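You operate a simulated robot arm through the tools that you are given. There is no shell and no other tool.

The job below is to be done with a simulated robot arm. You get a single attempt, and the scene is never put back.

Task
Switch the coffee maker off, unplug it and leave it open to dry.
Fine: switch first; carafe on the cork mat, holder swung out, tank lid up.

The check looks at the end state, three seconds after you hand in, the way a careful person would. Anything else that was tipped, shoved, dropped, spilled or broken makes it a failure. Lids that push on must go on centred and level and be pressed home; caps that screw on are set level and turned clockwise until they are tight.

Robot
A 6-joint arm with a two-finger parallel gripper, fixed in place. Base frame: the origin is on the floor under the middle of its stand, x ahead of it, y to its left, z up; the work surface is at about z = 0.9. Units: m, degrees, N and s.
With the tool pointing down near the work surface it reaches from about 0.34 to 0.86 m from the base axis. Its first joint turns from -115.0 to 115.0 degrees. Payload 3.43 kg.
The tool frame sits at the grasp point between the pads (the TCP): z along the fingers, y along the line on which they close. The tips reach 0.034 m beyond it. Largest opening 0.128 m; finger width 0.024, thickness 0.012; the body of the gripper, 0.048 by 0.13 m, starts 0.096 m behind the TCP.
Orientation is that of the tool frame in the base frame, as a unit quaternion [x, y, z, w]. With the fingers straight down and closing along the base's y, the tool's x points along the base's -x, its y along +y and its z along -z.

Tools
- The arm moves only by the tool servo_tool. Its arguments are lists of equal length, an entry for each row: "angular": the turn, a rotation vector about the tool's x, y, z in degrees, a list of three; "xyz": the shift along the tool's x, y, z in m, a list of three; "jaw": the finger opening in m, from 0 to 0.128. In form: {"angular": [[wx, wy, wz], ...], "xyz": [[x, y, z], ...], "jaw": [jaw, ...]}. A call has 1 to 20 rows; each row is the pose to reach, as a shift and turn from the pose commanded when the call began, along the tool's axes at that moment. Rows are played at 5 a second. More than 0.05 m and 8.6 degrees between two rows, or a gripper value outside its range, and nothing of the call is played. A pose out of reach is approached as far as the arm can. The call stops where the force on the tool passes 90 N (or 10 N more than at its start, if that is more) or the arm is blocked; 0.2 s more then pass. The fingers move at their own pace (about 0.108 m/s each) and stop on an object; they squeeze with about 44 N. The grip force told is the motor's: it shows also when the fingers shut on nothing. Time passes only in rows, and 0.2 s behind the last, so rows that repeat a pose let the fingers close. It gives the time, the measured TCP pose, the force on the tool (base axes), the opening and the grip force at its end, in the units of the frame above (readings bear some noise), with the torque about the TCP (base axes, N m) and any sound that the robot's microphone picked up, and new pictures: "views" is both (left out), scene, wrist or none.
- Cameras (640 x 400 px; columns grow to the right, rows downward): "scene" is fixed at [0.2205, -0.5006, 1.638]; the picture's right is [0.83, -0.56, 0.00], its down [-0.24, -0.35, -0.90] and it looks along [0.51, 0.75, -0.43] (base axes); focal length 339 px, centre (320, 200). "wrist" rides on the gripper at [0.076, -0.011, -0.16] in the tool frame; the picture's right is [0.15, 0.99, 0.00], its down [-0.88, 0.13, -0.46] and it looks along [-0.45, 0.07, 0.89] (tool axes); focal length 234 px, centre (320, 200). There is no depth. A picture from a camera that has moved, and an enlarged one, comes with that camera's place and axes in the base frame and with its lens.
- raise_lower(by): moves the trunk up (or, below 0, down) by that many m; the arm rides with it, the base frame stays. It gives what a move gives, with no picture.
- zoom(camera, box): a new picture of the part [left, top, right, bottom] of that camera's present view, enlarged. The clock stands still meanwhile.
- hand_in(): hands the job in; it is judged then, once.

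Places have to be worked out from the pictures, the camera data and where the tool is seen. Open the gripper and draw the arm clear of the work before you hand the job in, unless the task says otherwise.

The tools are called after "Call:" by a JSON object that holds its "method" and its "body". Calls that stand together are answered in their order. servo_tool: Moves the arm, as the interface text tells. Its arguments: {"type":"object","properties":{"angular":{"type":"array","items":{"type":"array","items":{"type":"number"}}},"xyz":{"type":"array","items":{"type":"array","items":{"type":"number"}}},"jaw":{"type":"array","items":{"type":"number"}},"views":{"type":"string","enum":["both","scene","wrist","none"]}},"required":["angular","xyz","jaw"]} The other tools are called the same way: raise_lower (by) moves the trunk up or down; zoom (camera, box) takes an enlarged picture of a part of a camera's view; hand_in () hands the job in.

At the start:

```text
time: 0.0
tool_pos: [0.5473, -0.042, 1.4863]
tool_rot: [-0.001, 1.0, -0.001, 0.0]
contact_force: [0.1, -0.5, -0.8]
ft_torque: [0.04, -0.01, 0.03]
width: 0.128
gripper_force: 0.1
trunk travel left (down, up): [-0.725, 0.065]
```

scene: 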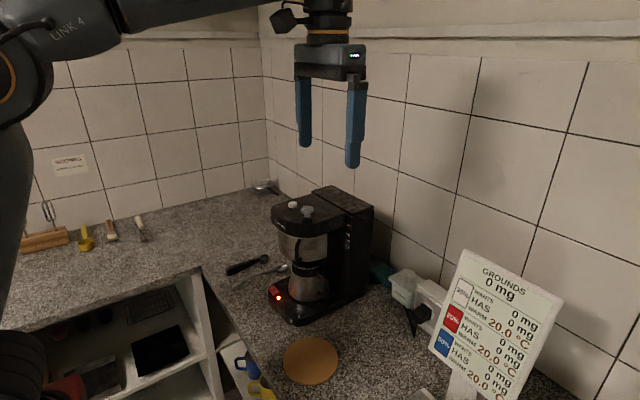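
wrist: 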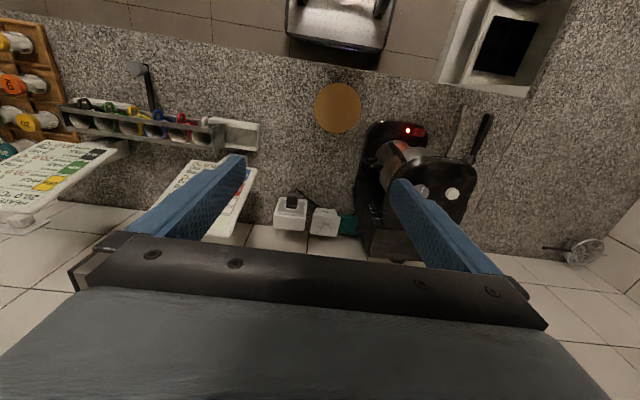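

I'll start by looking closely at the coffee maker, the plug and the mat before moving anything.

Call:
{"method": "zoom", "body": {"camera": "scene", "box": [240, 170, 400, 270]}}

Call:
{"method": "zoom", "body": {"camera": "scene", "box": [240, 240, 400, 340]}}

Call:
{"method": "zoom", "body": {"camera": "scene", "box": [350, 240, 510, 340]}}

Call:
{"method": "zoom", "body": {"camera": "wrist", "box": [340, 90, 500, 190]}}

Call:
{"method": "zoom", "body": {"camera": "wrist", "box": [240, 160, 400, 260]}}

```text
4.00 times, centred on (320, 220) of scene
camera zoom: at [0.2205, -0.5006, 1.638], right [0.83, -0.56, 0.0], down [-0.24, -0.35, -0.9], along [0.51, 0.75, -0.43], focal length 1357 px, centre (320, 120)
```

zoom: 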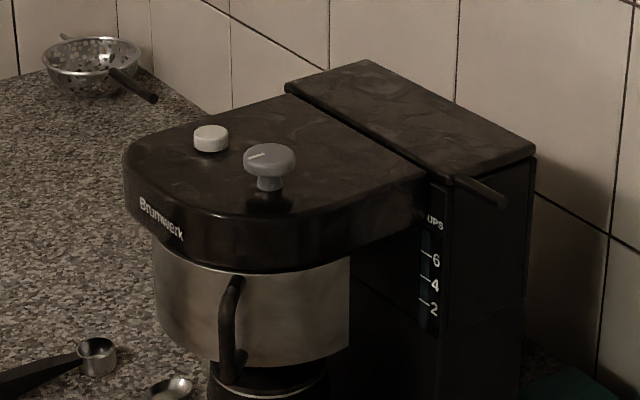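

```text
4.00 times, centred on (320, 290) of scene
camera zoom: at [0.2205, -0.5006, 1.638], right [0.83, -0.56, 0.0], down [-0.24, -0.35, -0.9], along [0.51, 0.75, -0.43], focal length 1357 px, centre (320, -160)
```

zoom: 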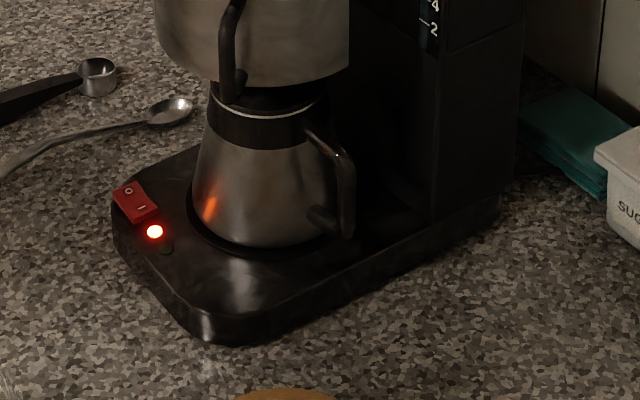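

```text
4.00 times, centred on (430, 290) of scene
camera zoom: at [0.2205, -0.5006, 1.638], right [0.83, -0.56, 0.0], down [-0.24, -0.35, -0.9], along [0.51, 0.75, -0.43], focal length 1357 px, centre (-120, -160)
```

zoom: 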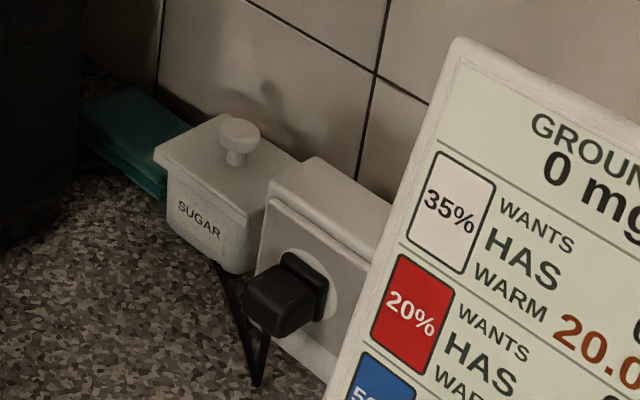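

```text
4.00 times, centred on (420, 140) of wrist
camera zoom: at [0.4725, -0.0531, 1.6462], right [-0.15, 0.99, 0.0], down [0.88, 0.13, 0.46], along [0.45, 0.07, -0.89], focal length 937 px, centre (-80, 440)
```

zoom: 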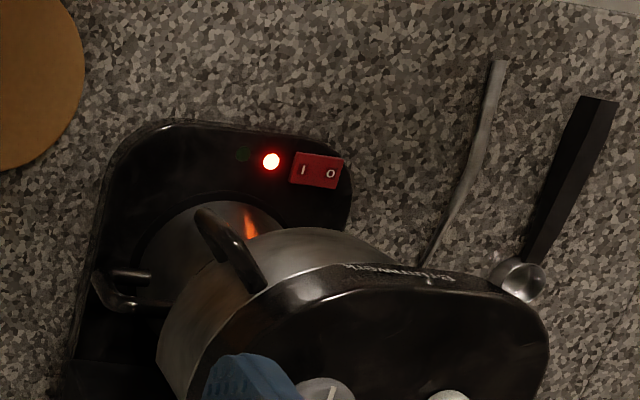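

```text
4.00 times, centred on (320, 210) of wrist
camera zoom: at [0.4725, -0.0531, 1.6462], right [-0.15, 0.99, 0.0], down [0.88, 0.13, 0.46], along [0.45, 0.07, -0.89], focal length 937 px, centre (320, 160)
```

zoom: 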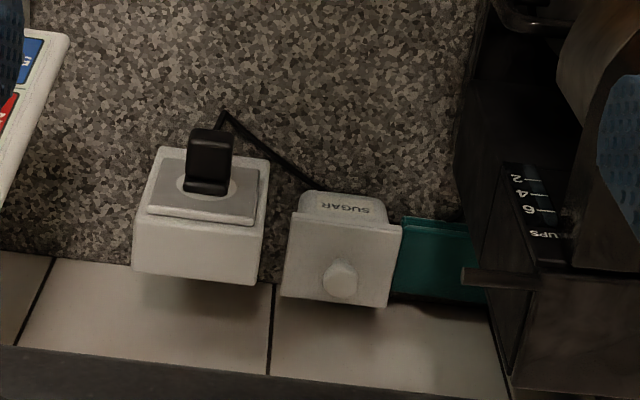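

The machine faces −x: its base front is near x≈0.55, y runs 0.11–0.29, and the rocker sits at about (0.566, 0.26, 0.94) with "O" on its +y side. The mat is at about (0.536, 0.011). I'll move the arm in front of the machine, tilted 40° forward, for a closer look.

Call:
{"method": "servo_tool", "body": {"angular": [[0, -4, 0], [0, -8, 0], [0, -12, 0], [0, -16, 0], [0, -20, 0], [0, -24, 0], [0, -28, 0], [0, -32, 0], [0, -36, 0], [0, -40, 0]], "xyz": [[0.013, 0.022, 0.03], [0.026, 0.044, 0.06], [0.039, 0.066, 0.09], [0.052, 0.088, 0.12], [0.065, 0.11, 0.15], [0.078, 0.132, 0.18], [0.091, 0.154, 0.21], [0.104, 0.176, 0.24], [0.117, 0.198, 0.27], [0.13, 0.22, 0.3]], "jaw": [0.128, 0.128, 0.128, 0.128, 0.128, 0.128, 0.128, 0.128, 0.128, 0.128]}}

```text
time: 2.2
tool_pos: [0.4165, 0.1797, 1.1869]
tool_rot: [-0.001, 0.94, 0.0, 0.342]
contact_force: [-0.1, -0.2, 0.3]
ft_torque: [0.03, -0.01, 0.04]
width: 0.128
gripper_force: 0.0
trunk travel left (down, up): [-0.725, 0.065]
camera wrist: at [0.256, 0.1676, 1.2599], right [-0.11, 0.99, -0.09], down [0.38, 0.13, 0.92], along [0.92, 0.07, -0.39], focal length 234 px, centre (320, 200)
```

scene: 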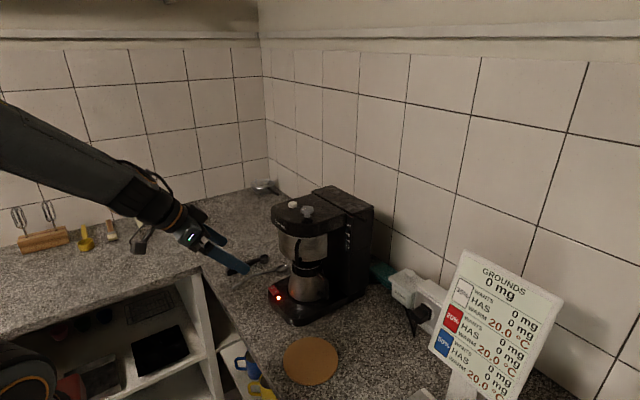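
wrist: 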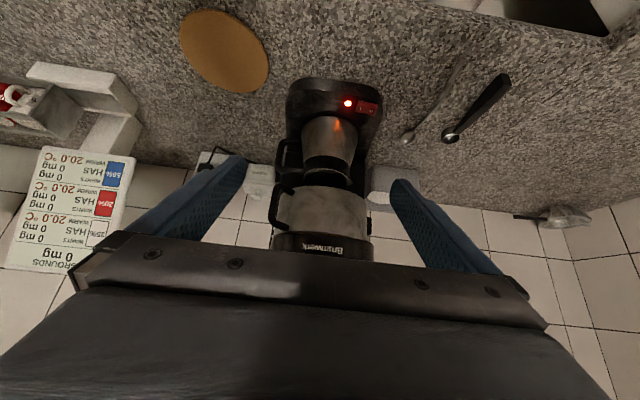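

The arm reached the pose. The wrist view is upside-down but shows the machine's front, so I'll zoom in on the details.

Call:
{"method": "zoom", "body": {"camera": "wrist", "box": [260, 60, 420, 160]}}

Call:
{"method": "zoom", "body": {"camera": "wrist", "box": [240, 160, 400, 260]}}

Call:
{"method": "zoom", "body": {"camera": "wrist", "box": [180, 120, 300, 195]}}

```text
4.00 times, centred on (340, 110) of wrist
camera zoom: at [0.256, 0.1676, 1.2599], right [-0.11, 0.99, -0.09], down [0.38, 0.13, 0.92], along [0.92, 0.07, -0.39], focal length 937 px, centre (240, 560)
```

zoom: 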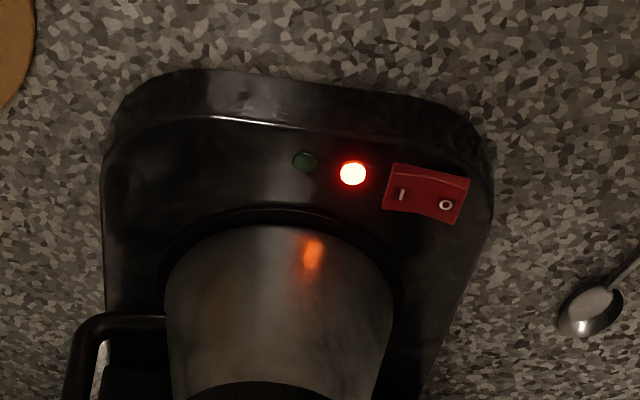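

```text
4.00 times, centred on (320, 210) of wrist
camera zoom: at [0.256, 0.1676, 1.2599], right [-0.11, 0.99, -0.09], down [0.38, 0.13, 0.92], along [0.92, 0.07, -0.39], focal length 937 px, centre (320, 160)
```

zoom: 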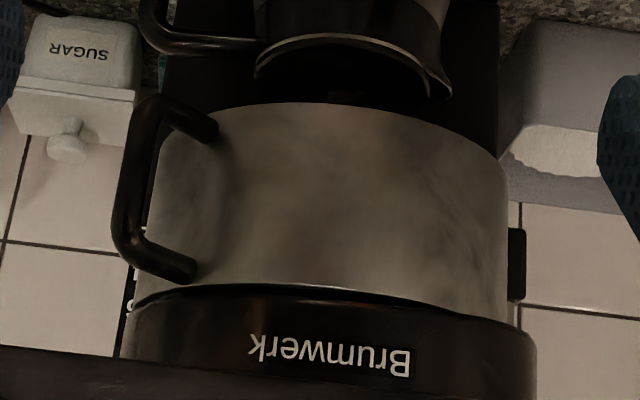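

```text
5.33 times, centred on (240, 158) of wrist
camera zoom: at [0.256, 0.1676, 1.2599], right [-0.11, 0.99, -0.09], down [0.38, 0.13, 0.92], along [0.92, 0.07, -0.39], focal length 1249 px, centre (747, 427)
```

zoom: 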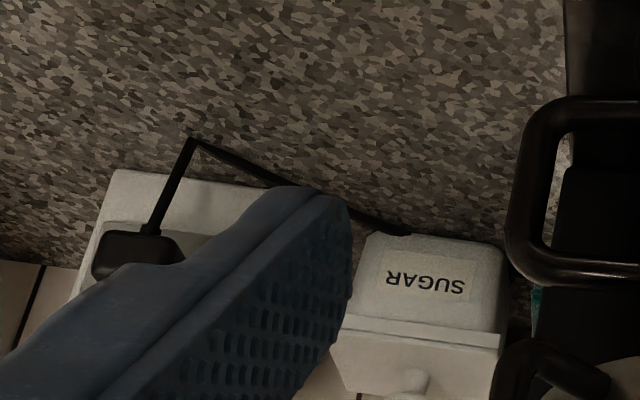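

The rocker's "O" end is at about (0.57, 0.267, 0.942), and the holder's hinge block is on the +y side with its handle on the −y side. I'll close the fingers and bring the tips just above the O end, keeping the gripper body out in front of the head.

Call:
{"method": "servo_tool", "body": {"angular": [[0, 0, 0], [0, 0, 0], [0, 0, 0], [0, 0, 0], [0, 0, 0], [0, 0, 0], [0, 0, 0]], "xyz": [[0, 0, 0], [0, 0.03, 0.02], [0, 0.06, 0.05], [0, 0.08, 0.09], [0, 0.0923, 0.13], [0, 0.0923, 0.17], [0.001, 0.0923, 0.205]], "jaw": [0.0, 0.0, 0.0, 0.0, 0.0, 0.0, 0.0]}}

```text
time: 3.8
tool_pos: [0.5477, 0.2712, 1.0264]
tool_rot: [0.0, 0.94, 0.0, 0.342]
contact_force: [-0.6, 0.3, 0.5]
ft_torque: [-0.01, 0.0, -0.03]
width: 0.0001
gripper_force: 32.7
trunk travel left (down, up): [-0.725, 0.065]
camera wrist: at [0.387, 0.2598, 1.1005], right [-0.11, 0.99, -0.09], down [0.38, 0.13, 0.92], along [0.92, 0.07, -0.39], focal length 234 px, centre (320, 200)
```

scene: 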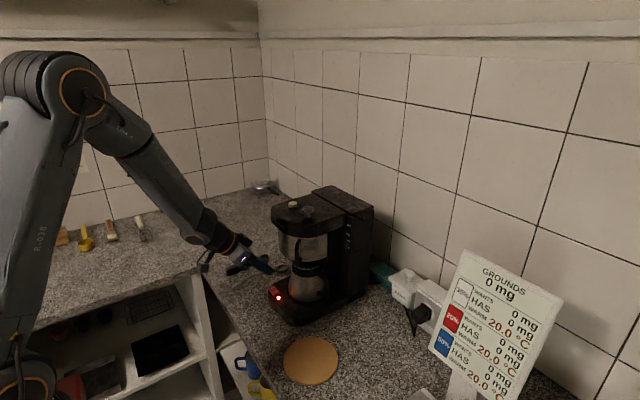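
wrist: 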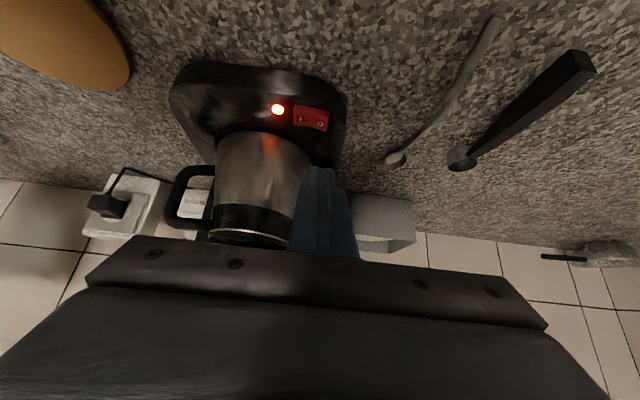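

Call:
{"method": "zoom", "body": {"camera": "wrist", "box": [250, 80, 362, 150]}}

Call:
{"method": "zoom", "body": {"camera": "wrist", "box": [150, 50, 390, 200]}}

Call:
{"method": "zoom", "body": {"camera": "scene", "box": [230, 230, 342, 300]}}

```text
5.71 times, centred on (306, 115) of wrist
camera zoom: at [0.387, 0.2598, 1.1005], right [-0.11, 0.99, -0.09], down [0.38, 0.13, 0.92], along [0.92, 0.07, -0.39], focal length 1338 px, centre (400, 686)
```

zoom: 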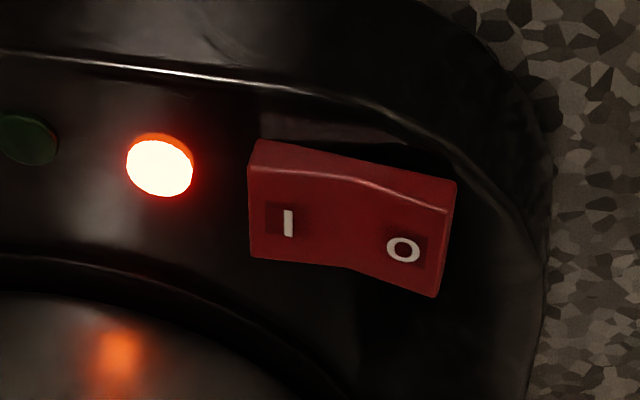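

```text
2.67 times, centred on (270, 125) of wrist
camera zoom: at [0.387, 0.2598, 1.1005], right [-0.11, 0.99, -0.09], down [0.38, 0.13, 0.92], along [0.92, 0.07, -0.39], focal length 624 px, centre (453, 400)
```

zoom: 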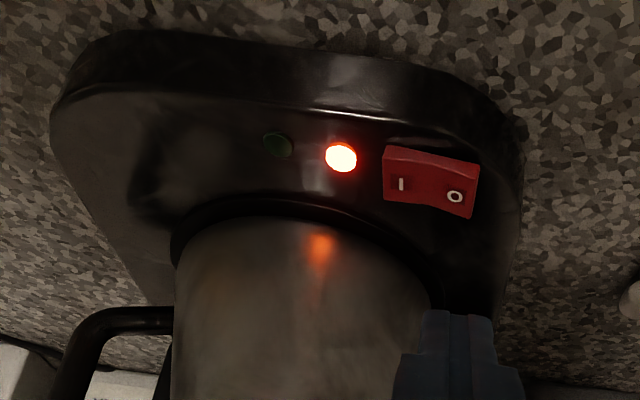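

```text
5.71 times, centred on (286, 265) of scene
camera zoom: at [0.2205, -0.5006, 1.638], right [0.83, -0.56, 0.0], down [-0.24, -0.35, -0.9], along [0.51, 0.75, -0.43], focal length 1939 px, centre (514, -171)
```

zoom: 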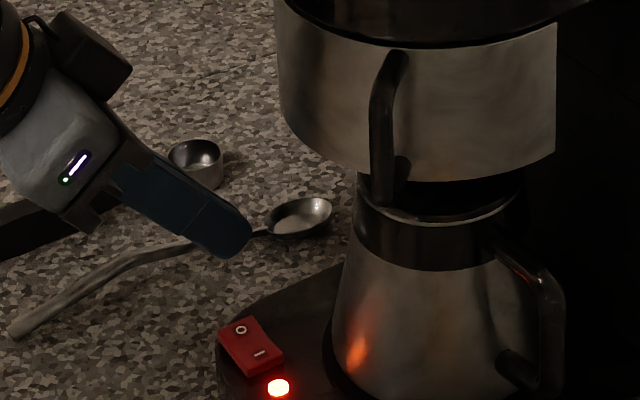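

The fingertips are closed and hovering at about (0.56, 0.271, 0.993). The rocker spans y 0.240–0.273 at z≈0.946, so I'll lower gently onto its O half.

Call:
{"method": "servo_tool", "body": {"angular": [[0, 0, 0], [0, 0, 0], [0, 0, 0], [0, 0, 0], [0, 0, 0], [0, 0, 0]], "xyz": [[0.0066, 0, 0.0102], [0.0131, 0, 0.0203], [0.0185, 0, 0.0289], [0.0223, 0, 0.0335], [0.0242, 0, 0.0358], [0.0262, 0, 0.0381]], "jaw": [0, 0, 0, 0, 0, 0]}}

```text
time: 5.2
tool_pos: [0.5533, 0.2719, 0.9814]
tool_rot: [0.0, 0.94, 0.001, 0.342]
contact_force: [-1.1, -0.5, 1.1]
ft_torque: [0.03, -0.01, -0.01]
width: 0.0
gripper_force: 33.1
trunk travel left (down, up): [-0.725, 0.065]
camera wrist: at [0.3929, 0.26, 1.0562], right [-0.11, 0.99, -0.09], down [0.38, 0.13, 0.92], along [0.92, 0.07, -0.39], focal length 234 px, centre (320, 200)
```

scene: 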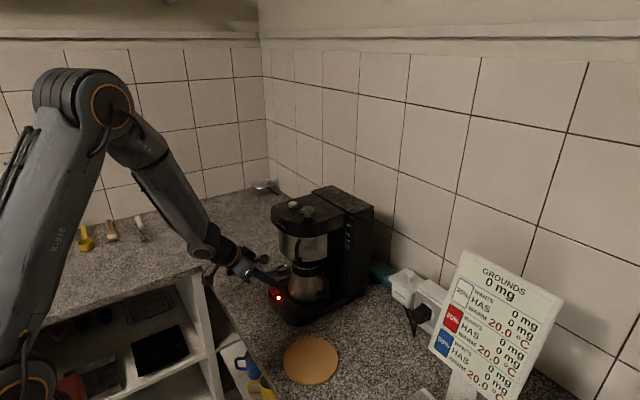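
wrist: 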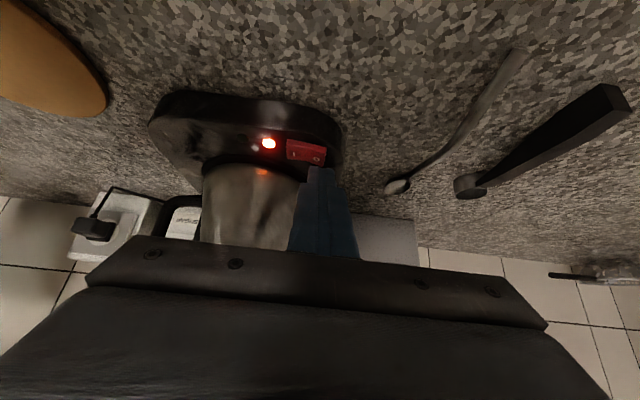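

There's no contact yet, with the force at about 1 N. I'll zoom in to check the tip's alignment over the O half.

Call:
{"method": "zoom", "body": {"camera": "wrist", "box": [250, 120, 362, 190]}}

Call:
{"method": "zoom", "body": {"camera": "scene", "box": [230, 250, 342, 320]}}

```text
5.71 times, centred on (306, 155) of wrist
camera zoom: at [0.3929, 0.26, 1.0562], right [-0.11, 0.99, -0.09], down [0.38, 0.13, 0.92], along [0.92, 0.07, -0.39], focal length 1338 px, centre (400, 457)
```

zoom: 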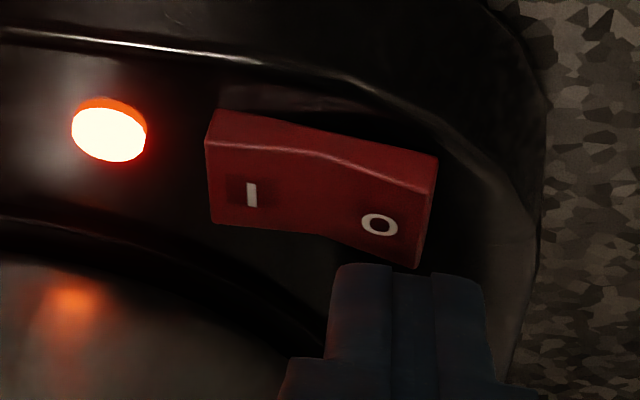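

```text
5.71 times, centred on (286, 285) of scene
camera zoom: at [0.2205, -0.5006, 1.638], right [0.83, -0.56, 0.0], down [-0.24, -0.35, -0.9], along [0.51, 0.75, -0.43], focal length 1939 px, centre (514, -286)
```

zoom: 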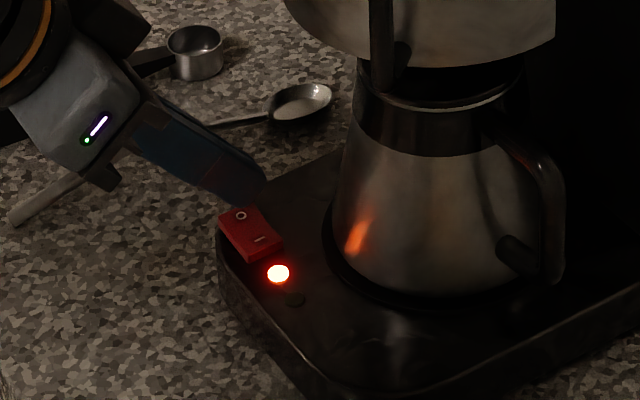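

The tips are a few millimetres above the O half and well centred in y. I'll press down in small steps.

Call:
{"method": "servo_tool", "body": {"angular": [[0, 0, 0], [0, 0, 0], [0, 0, 0], [0, 0, 0]], "xyz": [[0.0036, 0, -0.0004], [0.0049, 0, 0.0012], [0.0062, 0, 0.0027], [0.0074, 0, 0.0042]], "jaw": [0, 0, 0, 0], "views": "wrist"}}

```text
time: 6.2
tool_pos: [0.5504, 0.2709, 0.9765]
tool_rot: [0.0, 0.939, 0.0, 0.343]
contact_force: [-6.5, -1.9, 10.1]
ft_torque: [-0.18, 0.02, -0.03]
width: 0.0
gripper_force: 33.2
trunk travel left (down, up): [-0.725, 0.065]
camera wrist: at [0.39, 0.2593, 1.0492], right [-0.11, 0.99, -0.09], down [0.38, 0.13, 0.92], along [0.92, 0.07, -0.39], focal length 234 px, centre (320, 200)
```

wrist: 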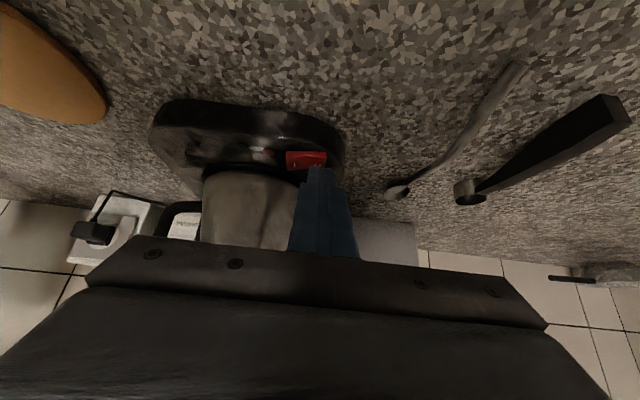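

The red light has gone out. I'll back off upward and away, then confirm the rocker stays on O.

Call:
{"method": "servo_tool", "body": {"angular": [[0, 0, 0], [0, 0, 0], [0, 0, 0], [0, 0, 0]], "xyz": [[-0.0096, 0, -0.0115], [-0.0094, 0, -0.035], [-0.0091, 0, -0.0576], [-0.0091, 0, -0.1]], "jaw": [0, 0, 0.05, 0.128]}}

Call:
{"method": "zoom", "body": {"camera": "wrist", "box": [200, 60, 360, 160]}}

Call:
{"method": "zoom", "body": {"camera": "scene", "box": [230, 250, 342, 320]}}

```text
time: 7.2
tool_pos: [0.4926, 0.2718, 1.0588]
tool_rot: [0.0, 0.94, 0.0, 0.342]
contact_force: [0.1, -0.5, -0.4]
ft_torque: [-0.04, 0.0, 0.01]
width: 0.1212
gripper_force: 0.1
trunk travel left (down, up): [-0.725, 0.065]
camera wrist: at [0.333, 0.2597, 1.1325], right [-0.11, 0.99, -0.09], down [0.38, 0.13, 0.91], along [0.92, 0.07, -0.39], focal length 234 px, centre (320, 200)
```

scene: 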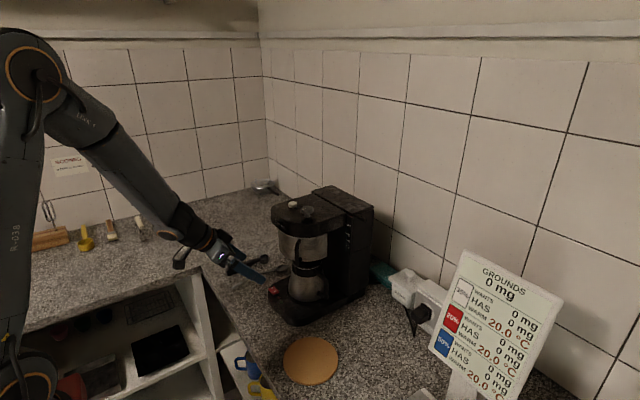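
wrist: 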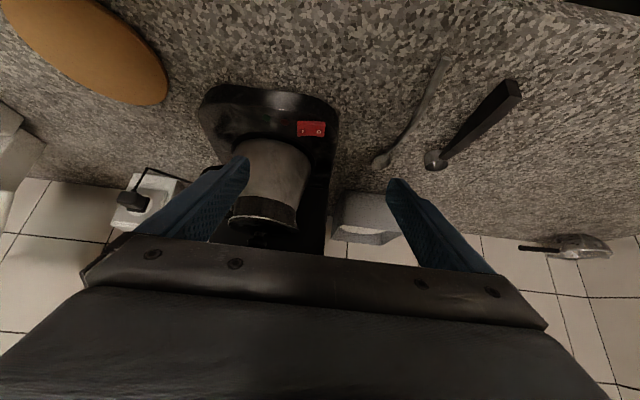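

```text
4.00 times, centred on (280, 110) of wrist
camera zoom: at [0.333, 0.2597, 1.1325], right [-0.11, 0.99, -0.09], down [0.38, 0.13, 0.91], along [0.92, 0.07, -0.39], focal length 937 px, centre (480, 560)
```

zoom: 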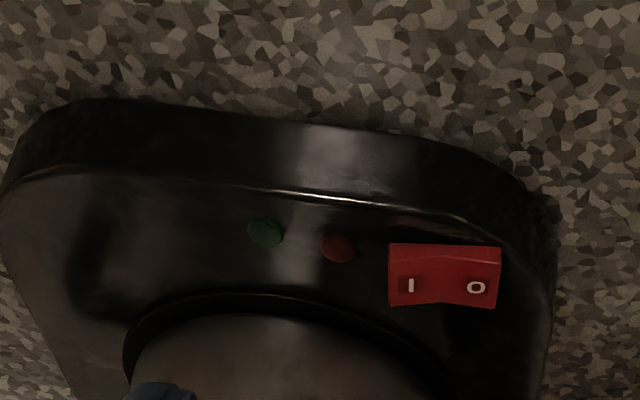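

```text
5.71 times, centred on (286, 285) of scene
camera zoom: at [0.2205, -0.5006, 1.638], right [0.83, -0.56, 0.0], down [-0.24, -0.35, -0.9], along [0.51, 0.75, -0.43], focal length 1939 px, centre (514, -286)
```

zoom: 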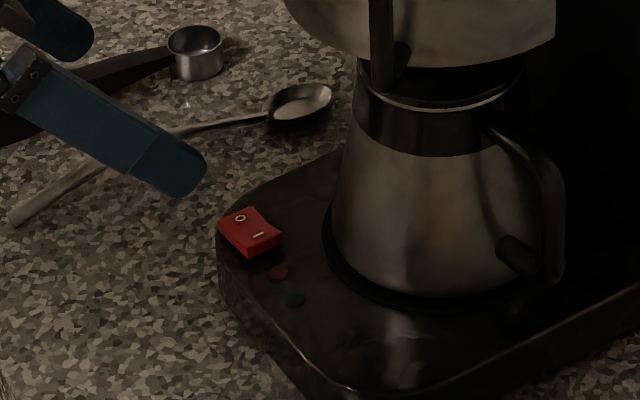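

The switch is confirmed off: the rocker is on O and the light is dark. Next is the plug, which I judge to be near (0.82, −0.09, 0.965) on the socket box. I'll go around the machine's front to a viewpoint above it with the tool vertical.

Call:
{"method": "servo_tool", "body": {"angular": [[0, 5, 0], [0, 10, 0], [0, 15, 0], [0, 20, 0], [0, 25, 0], [0, 30, 0], [0, 35, 0], [0, 40, 0], [0, 40, 0], [0, 40, 0], [0, 40, 0], [0, 40, 0], [0, 40, 0], [0, 40, 0], [0, 40, 0], [0, 40, 0]], "xyz": [[-0.0084, -0.0365, -0.0242], [-0.0168, -0.073, -0.0483], [-0.0252, -0.1095, -0.0725], [-0.0336, -0.146, -0.0966], [-0.042, -0.1825, -0.1208], [-0.0504, -0.219, -0.1449], [-0.0588, -0.2555, -0.1691], [-0.0673, -0.2918, -0.1932], [-0.086, -0.3018, -0.1533], [-0.1047, -0.3118, -0.1133], [-0.1234, -0.3218, -0.0734], [-0.1421, -0.3318, -0.0334], [-0.1608, -0.3418, 0.0065], [-0.1795, -0.3518, 0.0464], [-0.1982, -0.3618, 0.0864], [-0.1982, -0.3618, 0.0864]], "jaw": [0.128, 0.128, 0.128, 0.128, 0.128, 0.128, 0.128, 0.128, 0.128, 0.128, 0.128, 0.128, 0.128, 0.128, 0.128, 0.128]}}

Call:
{"method": "zoom", "body": {"camera": "wrist", "box": [200, 90, 440, 240]}}

Call:
{"method": "zoom", "body": {"camera": "scene", "box": [350, 240, 510, 340]}}

```text
time: 10.6
tool_pos: [0.6994, -0.0899, 1.1173]
tool_rot: [-0.001, 1.0, 0.0, 0.0]
contact_force: [0.4, -0.1, 0.8]
ft_torque: [0.0, 0.0, 0.02]
width: 0.1278
gripper_force: 0.0
trunk travel left (down, up): [-0.725, 0.065]
camera wrist: at [0.6243, -0.1027, 1.2781], right [-0.15, 0.99, 0.0], down [0.88, 0.13, 0.46], along [0.45, 0.07, -0.89], focal length 234 px, centre (320, 200)
```

scene: 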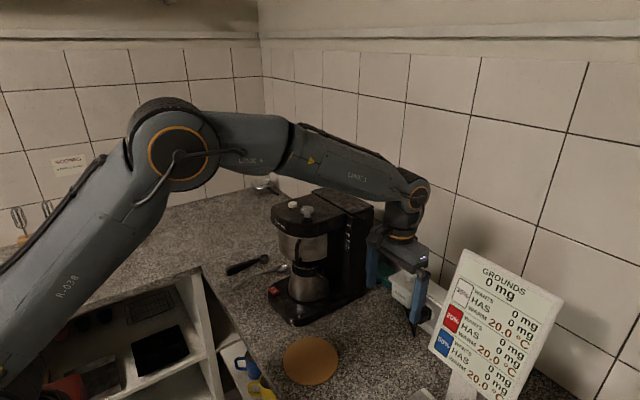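
wrist: 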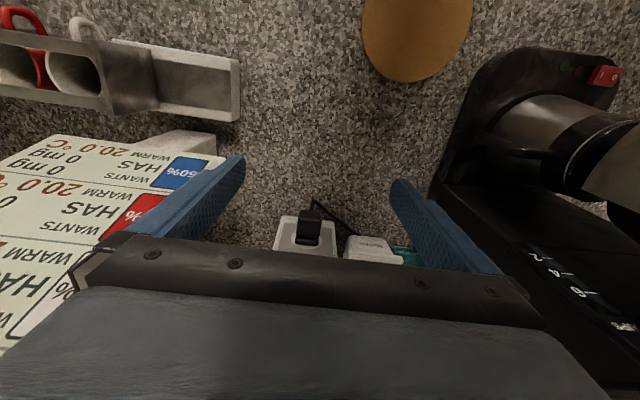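

```text
2.67 times, centred on (320, 165) of wrist
camera zoom: at [0.6243, -0.1027, 1.2781], right [-0.15, 0.99, 0.0], down [0.88, 0.13, 0.46], along [0.45, 0.07, -0.89], focal length 624 px, centre (320, 293)
```

zoom: 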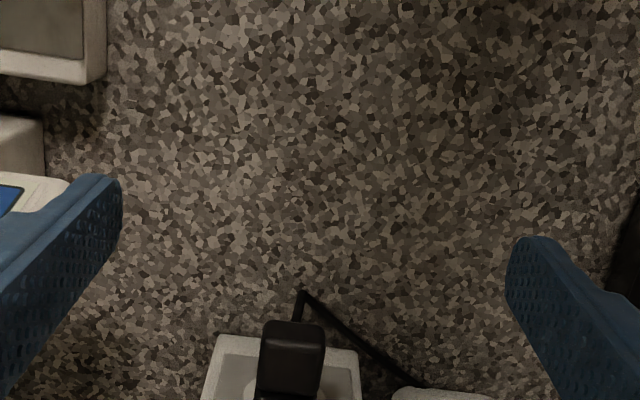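

```text
4.00 times, centred on (430, 290) of scene
camera zoom: at [0.2205, -0.5006, 1.638], right [0.83, -0.56, 0.0], down [-0.24, -0.35, -0.9], along [0.51, 0.75, -0.43], focal length 1357 px, centre (-120, -160)
```

zoom: 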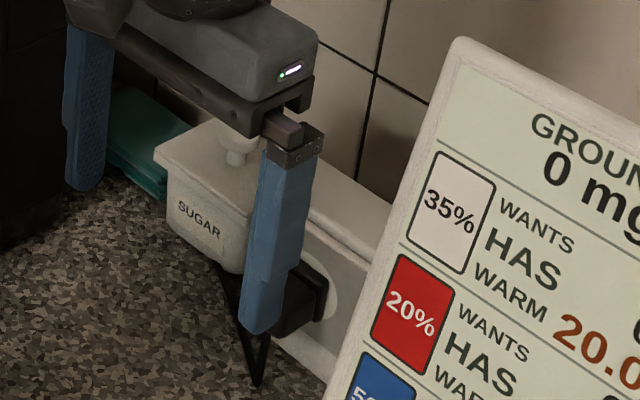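

The plug sits just ahead of the gripper, so I'll zoom in on it and its surroundings.

Call:
{"method": "zoom", "body": {"camera": "wrist", "box": [260, 190, 372, 260]}}

```text
5.71 times, centred on (316, 225) of wrist
camera zoom: at [0.6243, -0.1027, 1.2781], right [-0.15, 0.99, 0.0], down [0.88, 0.13, 0.46], along [0.45, 0.07, -0.89], focal length 1338 px, centre (343, 57)
```

zoom: 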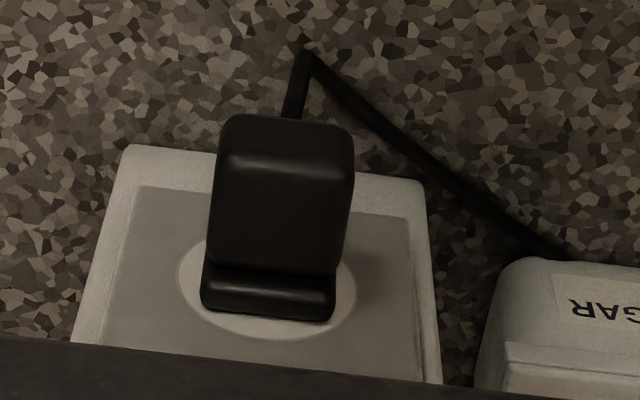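

The plug body looks about 0.032 wide, with its front at x≈0.798 and y≈−0.0895, but its height is uncertain. I'll tilt forward for a lower-angle look to pin down z.

Call:
{"method": "servo_tool", "body": {"angular": [[0, -8, 0], [0, -16, 0], [0, -24, 0], [0, -32, 0], [0, -40, 0], [0, -40, 0]], "xyz": [[0.016, 0, 0.005], [0.032, 0, 0.015], [0.048, 0, 0.025], [0.064, 0, 0.04], [0.0794, 0, 0.055], [0.0794, 0, 0.055]], "jaw": [0.128, 0.128, 0.128, 0.128, 0.128, 0.128]}}

Call:
{"method": "zoom", "body": {"camera": "wrist", "box": [240, 140, 400, 240]}}

```text
time: 12.0
tool_pos: [0.6284, -0.0815, 1.071]
tool_rot: [-0.007, 0.948, 0.019, 0.317]
contact_force: [-0.7, -0.7, -0.2]
ft_torque: [0.0, 0.04, 0.02]
width: 0.1282
gripper_force: 0.0
out of reach, approached as far as the arm can: row 5, 6
trunk travel left (down, up): [-0.725, 0.065]
camera wrist: at [0.4726, -0.0992, 1.1519], right [-0.14, 0.99, -0.06], down [0.43, 0.11, 0.9], along [0.89, 0.1, -0.44], focal length 234 px, centre (320, 200)
```

scene: 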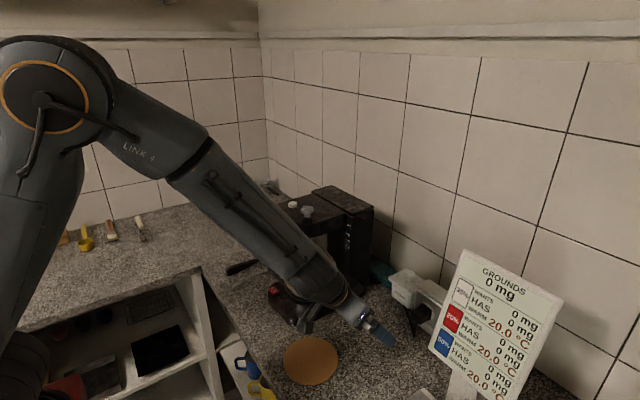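
wrist: 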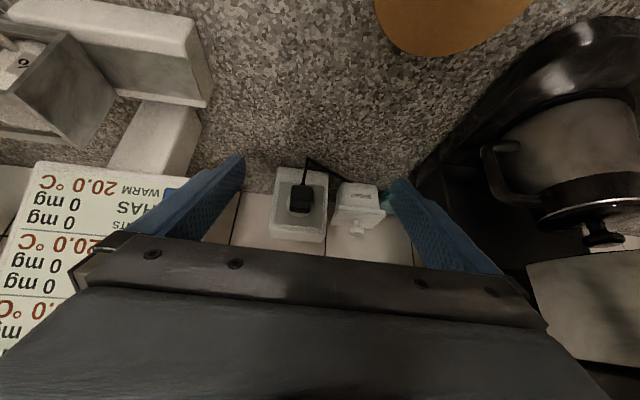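

```text
4.00 times, centred on (320, 190) of wrist
camera zoom: at [0.4726, -0.0992, 1.1519], right [-0.14, 0.99, -0.06], down [0.43, 0.11, 0.9], along [0.89, 0.1, -0.44], focal length 937 px, centre (320, 240)
```

zoom: 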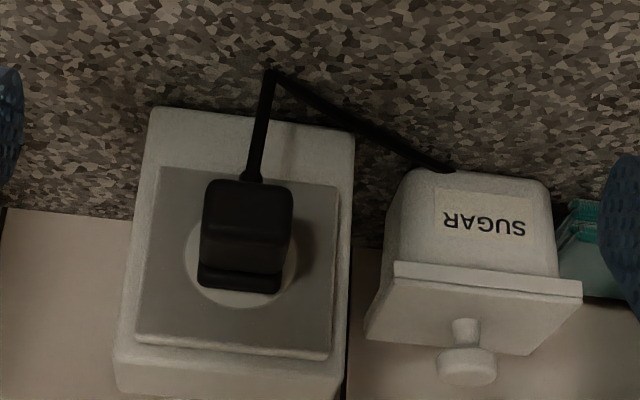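

From this angle the plug body spans z≈0.971–0.996 (centre ≈0.983), and the socket box top is at about 1.04. I'll return to vertical and check the pose before lining up over the plug.

Call:
{"method": "servo_tool", "body": {"angular": [[0, 8, 0], [0, 16, 0], [0, 24, 0], [0, 32, 0], [0, 40, 0], [0, 40, 0]], "xyz": [[-0.022, 0, -0.002], [-0.045, 0, -0.004], [-0.068, 0, -0.006], [-0.09, 0, -0.008], [-0.1127, 0, -0.0099], [-0.1127, 0, -0.0099]], "jaw": [0.12, 0.11, 0.1, 0.09, 0.08, 0.07], "views": "none"}}

```text
time: 13.4
tool_pos: [0.7129, -0.0824, 1.1453]
tool_rot: [-0.013, 0.999, 0.016, -0.028]
contact_force: [0.2, 0.1, 0.2]
ft_torque: [0.0, 0.01, -0.01]
width: 0.0701
gripper_force: 0.0
out of reach, approached as far as the arm can: row 1
trunk travel left (down, up): [-0.725, 0.065]
```

The commanded pose was clipped, so the tool is a few degrees off vertical. I'll square it up and move over the plug at a safe height.

Call:
{"method": "servo_tool", "body": {"angular": [[0.6, -1.1, 0.5], [1.2, -2.1, 1.0], [1.83, -3.21, 1.49], [1.83, -3.21, 1.49]], "xyz": [[-0.0345, -0.0039, 0.0164], [-0.069, -0.0077, 0.0328], [-0.1036, -0.0116, 0.0492], [-0.1036, -0.0116, 0.0492]], "jaw": [0.07, 0.07, 0.07, 0.07]}}

Call:
{"method": "zoom", "body": {"camera": "wrist", "box": [240, 140, 400, 240]}}

Call:
{"method": "zoom", "body": {"camera": "scene", "box": [350, 240, 510, 340]}}

```text
time: 14.4
tool_pos: [0.8139, -0.0877, 1.0893]
tool_rot: [0.0, 1.0, 0.0, 0.0]
contact_force: [-0.3, 0.0, -0.2]
ft_torque: [-0.01, -0.01, -0.01]
width: 0.07
gripper_force: 0.0
trunk travel left (down, up): [-0.725, 0.065]
camera wrist: at [0.7382, -0.0998, 1.2492], right [-0.15, 0.99, 0.0], down [0.88, 0.13, 0.46], along [0.45, 0.07, -0.89], focal length 234 px, centre (320, 200)
```

scene: 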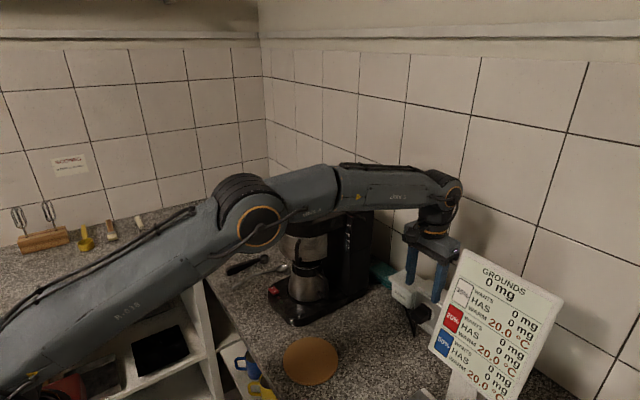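
wrist: 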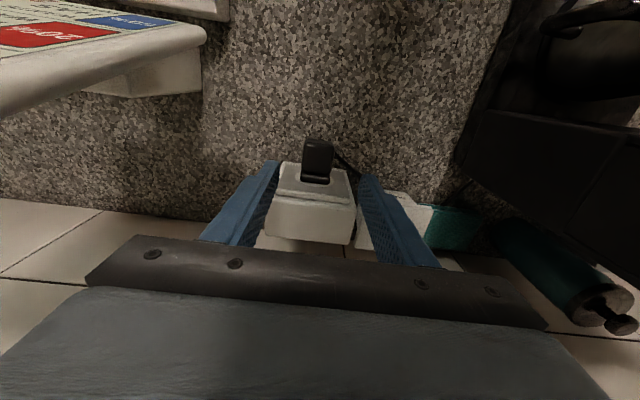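

```text
4.00 times, centred on (320, 190) of wrist
camera zoom: at [0.7382, -0.0998, 1.2492], right [-0.15, 0.99, 0.0], down [0.88, 0.13, 0.46], along [0.45, 0.07, -0.89], focal length 937 px, centre (320, 240)
```

zoom: 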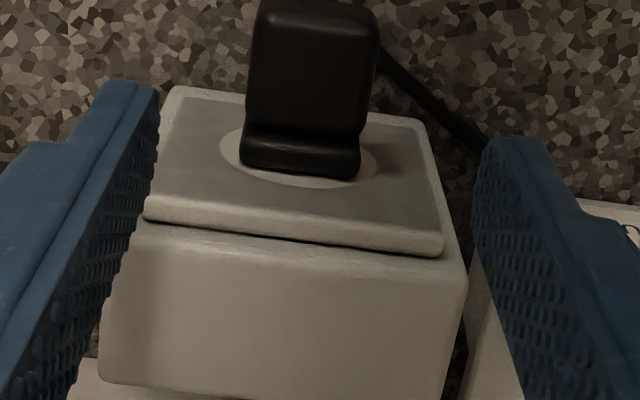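

```text
4.00 times, centred on (430, 290) of scene
camera zoom: at [0.2205, -0.5006, 1.638], right [0.83, -0.56, 0.0], down [-0.24, -0.35, -0.9], along [0.51, 0.75, -0.43], focal length 1357 px, centre (-120, -160)
```

zoom: 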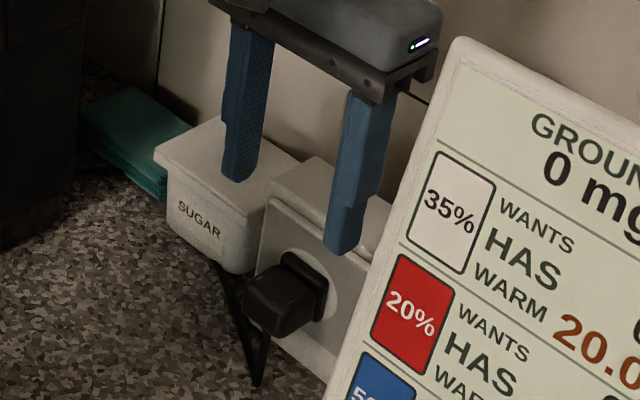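

The fingers straddle the plug (body x 0.799–0.833, y≈−0.0905) and are clear of the sugar box, which starts at x≥0.845. I'll descend so the tips sit just below the plug body.

Call:
{"method": "servo_tool", "body": {"angular": [[0, 0, 0], [0, 0, 0], [0, 0, 0], [0, 0, 0]], "xyz": [[-0.001, -0.002, 0.025], [-0.002, -0.002, 0.05], [-0.002, -0.002, 0.075], [-0.002, -0.002, 0.0895]], "jaw": [0.07, 0.07, 0.07, 0.07]}}

Call:
{"method": "zoom", "body": {"camera": "wrist", "box": [240, 100, 400, 200]}}

Call:
{"method": "zoom", "body": {"camera": "scene", "box": [350, 240, 510, 340]}}

```text
time: 15.4
tool_pos: [0.8159, -0.0911, 1.0003]
tool_rot: [0.0, 1.0, 0.0, 0.001]
contact_force: [-0.3, -0.1, 0.2]
ft_torque: [0.02, 0.0, 0.0]
width: 0.07
gripper_force: 0.0
trunk travel left (down, up): [-0.725, 0.065]
camera wrist: at [0.74, -0.1025, 1.1598], right [-0.15, 0.99, 0.0], down [0.88, 0.13, 0.46], along [0.45, 0.07, -0.89], focal length 234 px, centre (320, 200)
```

scene: 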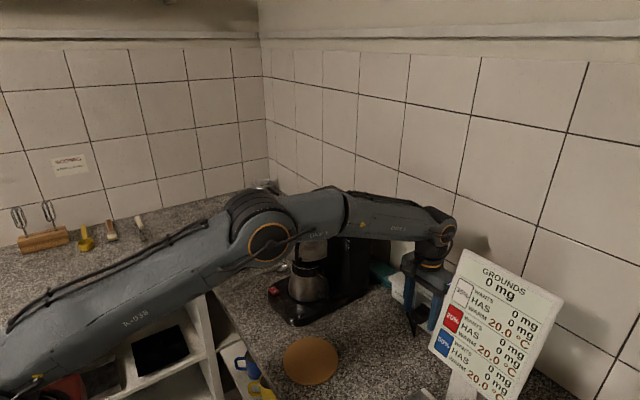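
wrist: 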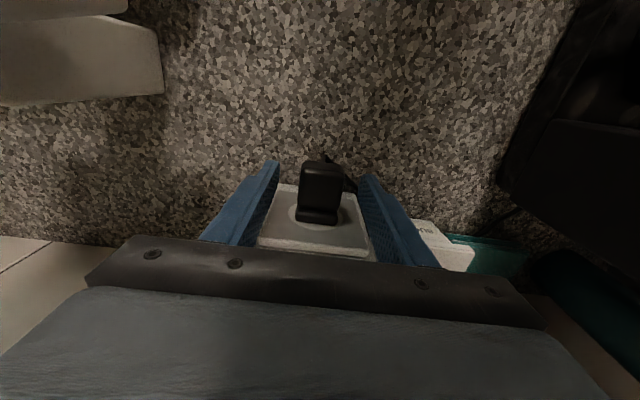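

```text
4.00 times, centred on (320, 150) of wrist
camera zoom: at [0.74, -0.1025, 1.1598], right [-0.15, 0.99, 0.0], down [0.88, 0.13, 0.46], along [0.45, 0.07, -0.89], focal length 937 px, centre (320, 400)
```

zoom: 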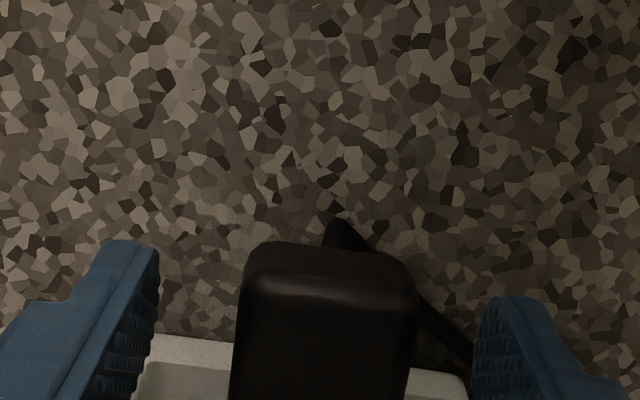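

```text
4.00 times, centred on (430, 290) of scene
camera zoom: at [0.2205, -0.5006, 1.638], right [0.83, -0.56, 0.0], down [-0.24, -0.35, -0.9], along [0.51, 0.75, -0.43], focal length 1357 px, centre (-120, -160)
```

zoom: 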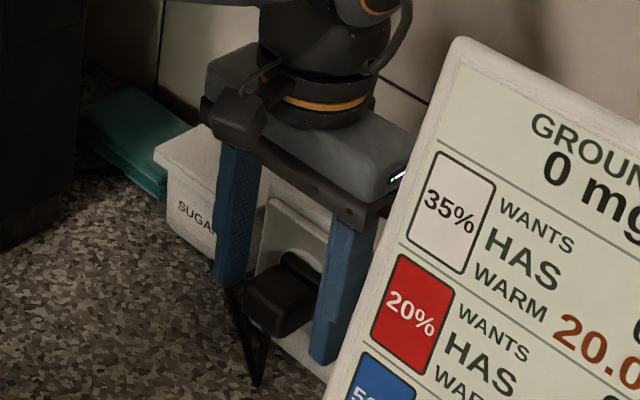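

The tips straddle the plug just below its underside. I'll close the fingers on it.

Call:
{"method": "servo_tool", "body": {"angular": [[0, 0, 0], [0, 0, 0], [0, 0, 0], [0, 0, 0]], "xyz": [[0, 0, 0], [0, 0, 0], [0, 0, 0], [0, 0, 0]], "jaw": [0.03, 0.02, 0.0, 0.0], "views": "wrist"}}

Call:
{"method": "zoom", "body": {"camera": "scene", "box": [350, 240, 510, 340]}}

```text
time: 16.4
tool_pos: [0.816, -0.0917, 1.0002]
tool_rot: [0.0, 1.0, 0.001, 0.001]
contact_force: [-0.1, -0.1, -0.3]
ft_torque: [-0.02, -0.01, -0.02]
width: 0.0349
gripper_force: 44.0
trunk travel left (down, up): [-0.725, 0.065]
heard: snap
camera wrist: at [0.7401, -0.1025, 1.1599], right [-0.15, 0.99, 0.0], down [0.88, 0.13, 0.46], along [0.45, 0.07, -0.89], focal length 234 px, centre (320, 200)
```

wrist: 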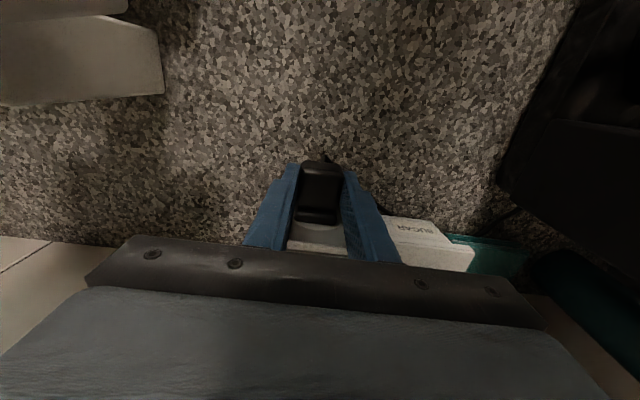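

```text
4.00 times, centred on (430, 290) of scene
camera zoom: at [0.2205, -0.5006, 1.638], right [0.83, -0.56, 0.0], down [-0.24, -0.35, -0.9], along [0.51, 0.75, -0.43], focal length 1357 px, centre (-120, -160)
```

zoom: 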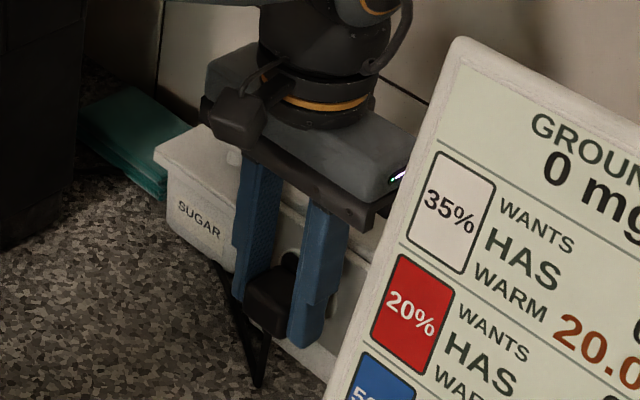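

The plug is gripped at a width of 0.0349. Now I'll pull it straight out along −x.

Call:
{"method": "servo_tool", "body": {"angular": [[0, 0, 0], [0, 0, 0], [0, 0, 0], [0, 0, 0], [0, 0, 0], [0, 0, 0], [0, 0, 0]], "xyz": [[0.005, 0, 0], [0.01, 0, 0], [0.018, 0, 0], [0.028, 0, 0], [0.04, 0, 0], [0.05, 0, 0], [0.055, 0, 0]], "jaw": [0, 0, 0, 0, 0, 0, 0]}}

Call:
{"method": "zoom", "body": {"camera": "scene", "box": [350, 240, 510, 340]}}

Call:
{"method": "zoom", "body": {"camera": "wrist", "box": [240, 140, 400, 240]}}

```text
time: 18.0
tool_pos: [0.7602, -0.0887, 1.0006]
tool_rot: [0.0, 1.0, 0.0, 0.001]
contact_force: [-0.4, -0.1, 0.8]
ft_torque: [0.01, -0.02, 0.0]
width: 0.0348
gripper_force: 44.4
trunk travel left (down, up): [-0.725, 0.065]
camera wrist: at [0.6848, -0.1015, 1.1608], right [-0.15, 0.99, 0.0], down [0.88, 0.13, 0.46], along [0.45, 0.07, -0.89], focal length 234 px, centre (320, 200)
```

scene: 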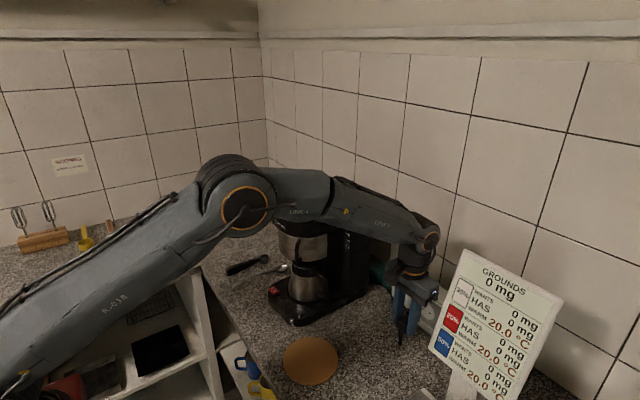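
wrist: 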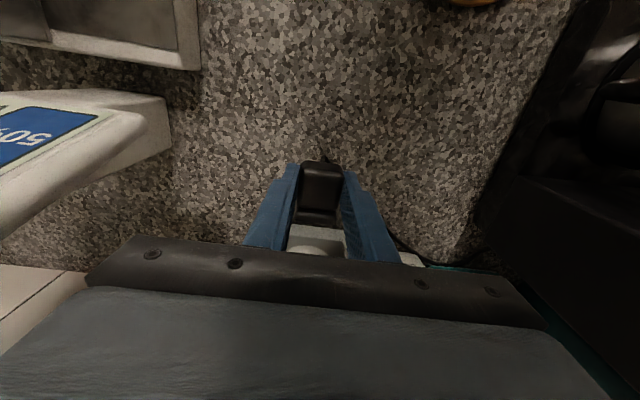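

```text
4.00 times, centred on (430, 290) of scene
camera zoom: at [0.2205, -0.5006, 1.638], right [0.83, -0.56, 0.0], down [-0.24, -0.35, -0.9], along [0.51, 0.75, -0.43], focal length 1357 px, centre (-120, -160)
```

zoom: 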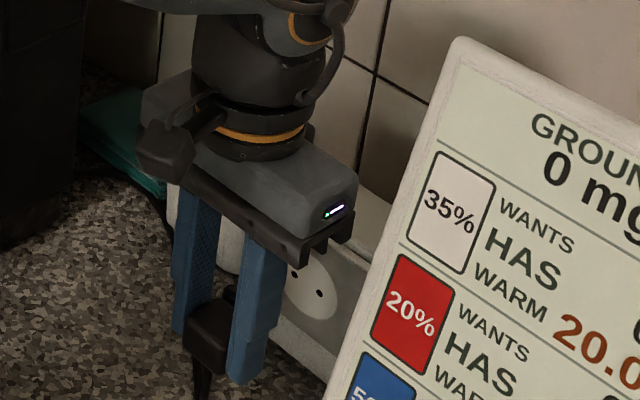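

```text
4.00 times, centred on (320, 190) of wrist
camera zoom: at [0.6848, -0.1015, 1.1608], right [-0.15, 0.99, 0.0], down [0.88, 0.13, 0.46], along [0.45, 0.07, -0.89], focal length 937 px, centre (320, 240)
```

zoom: 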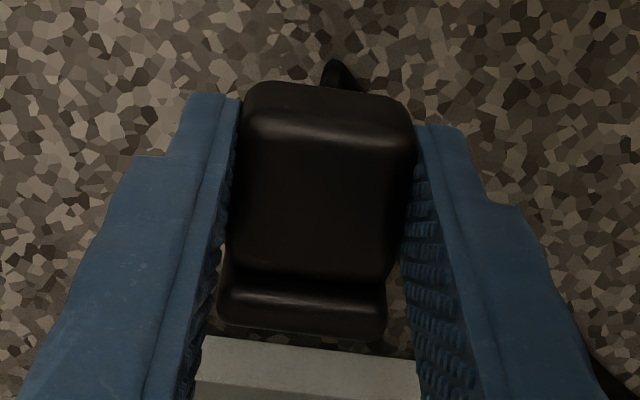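

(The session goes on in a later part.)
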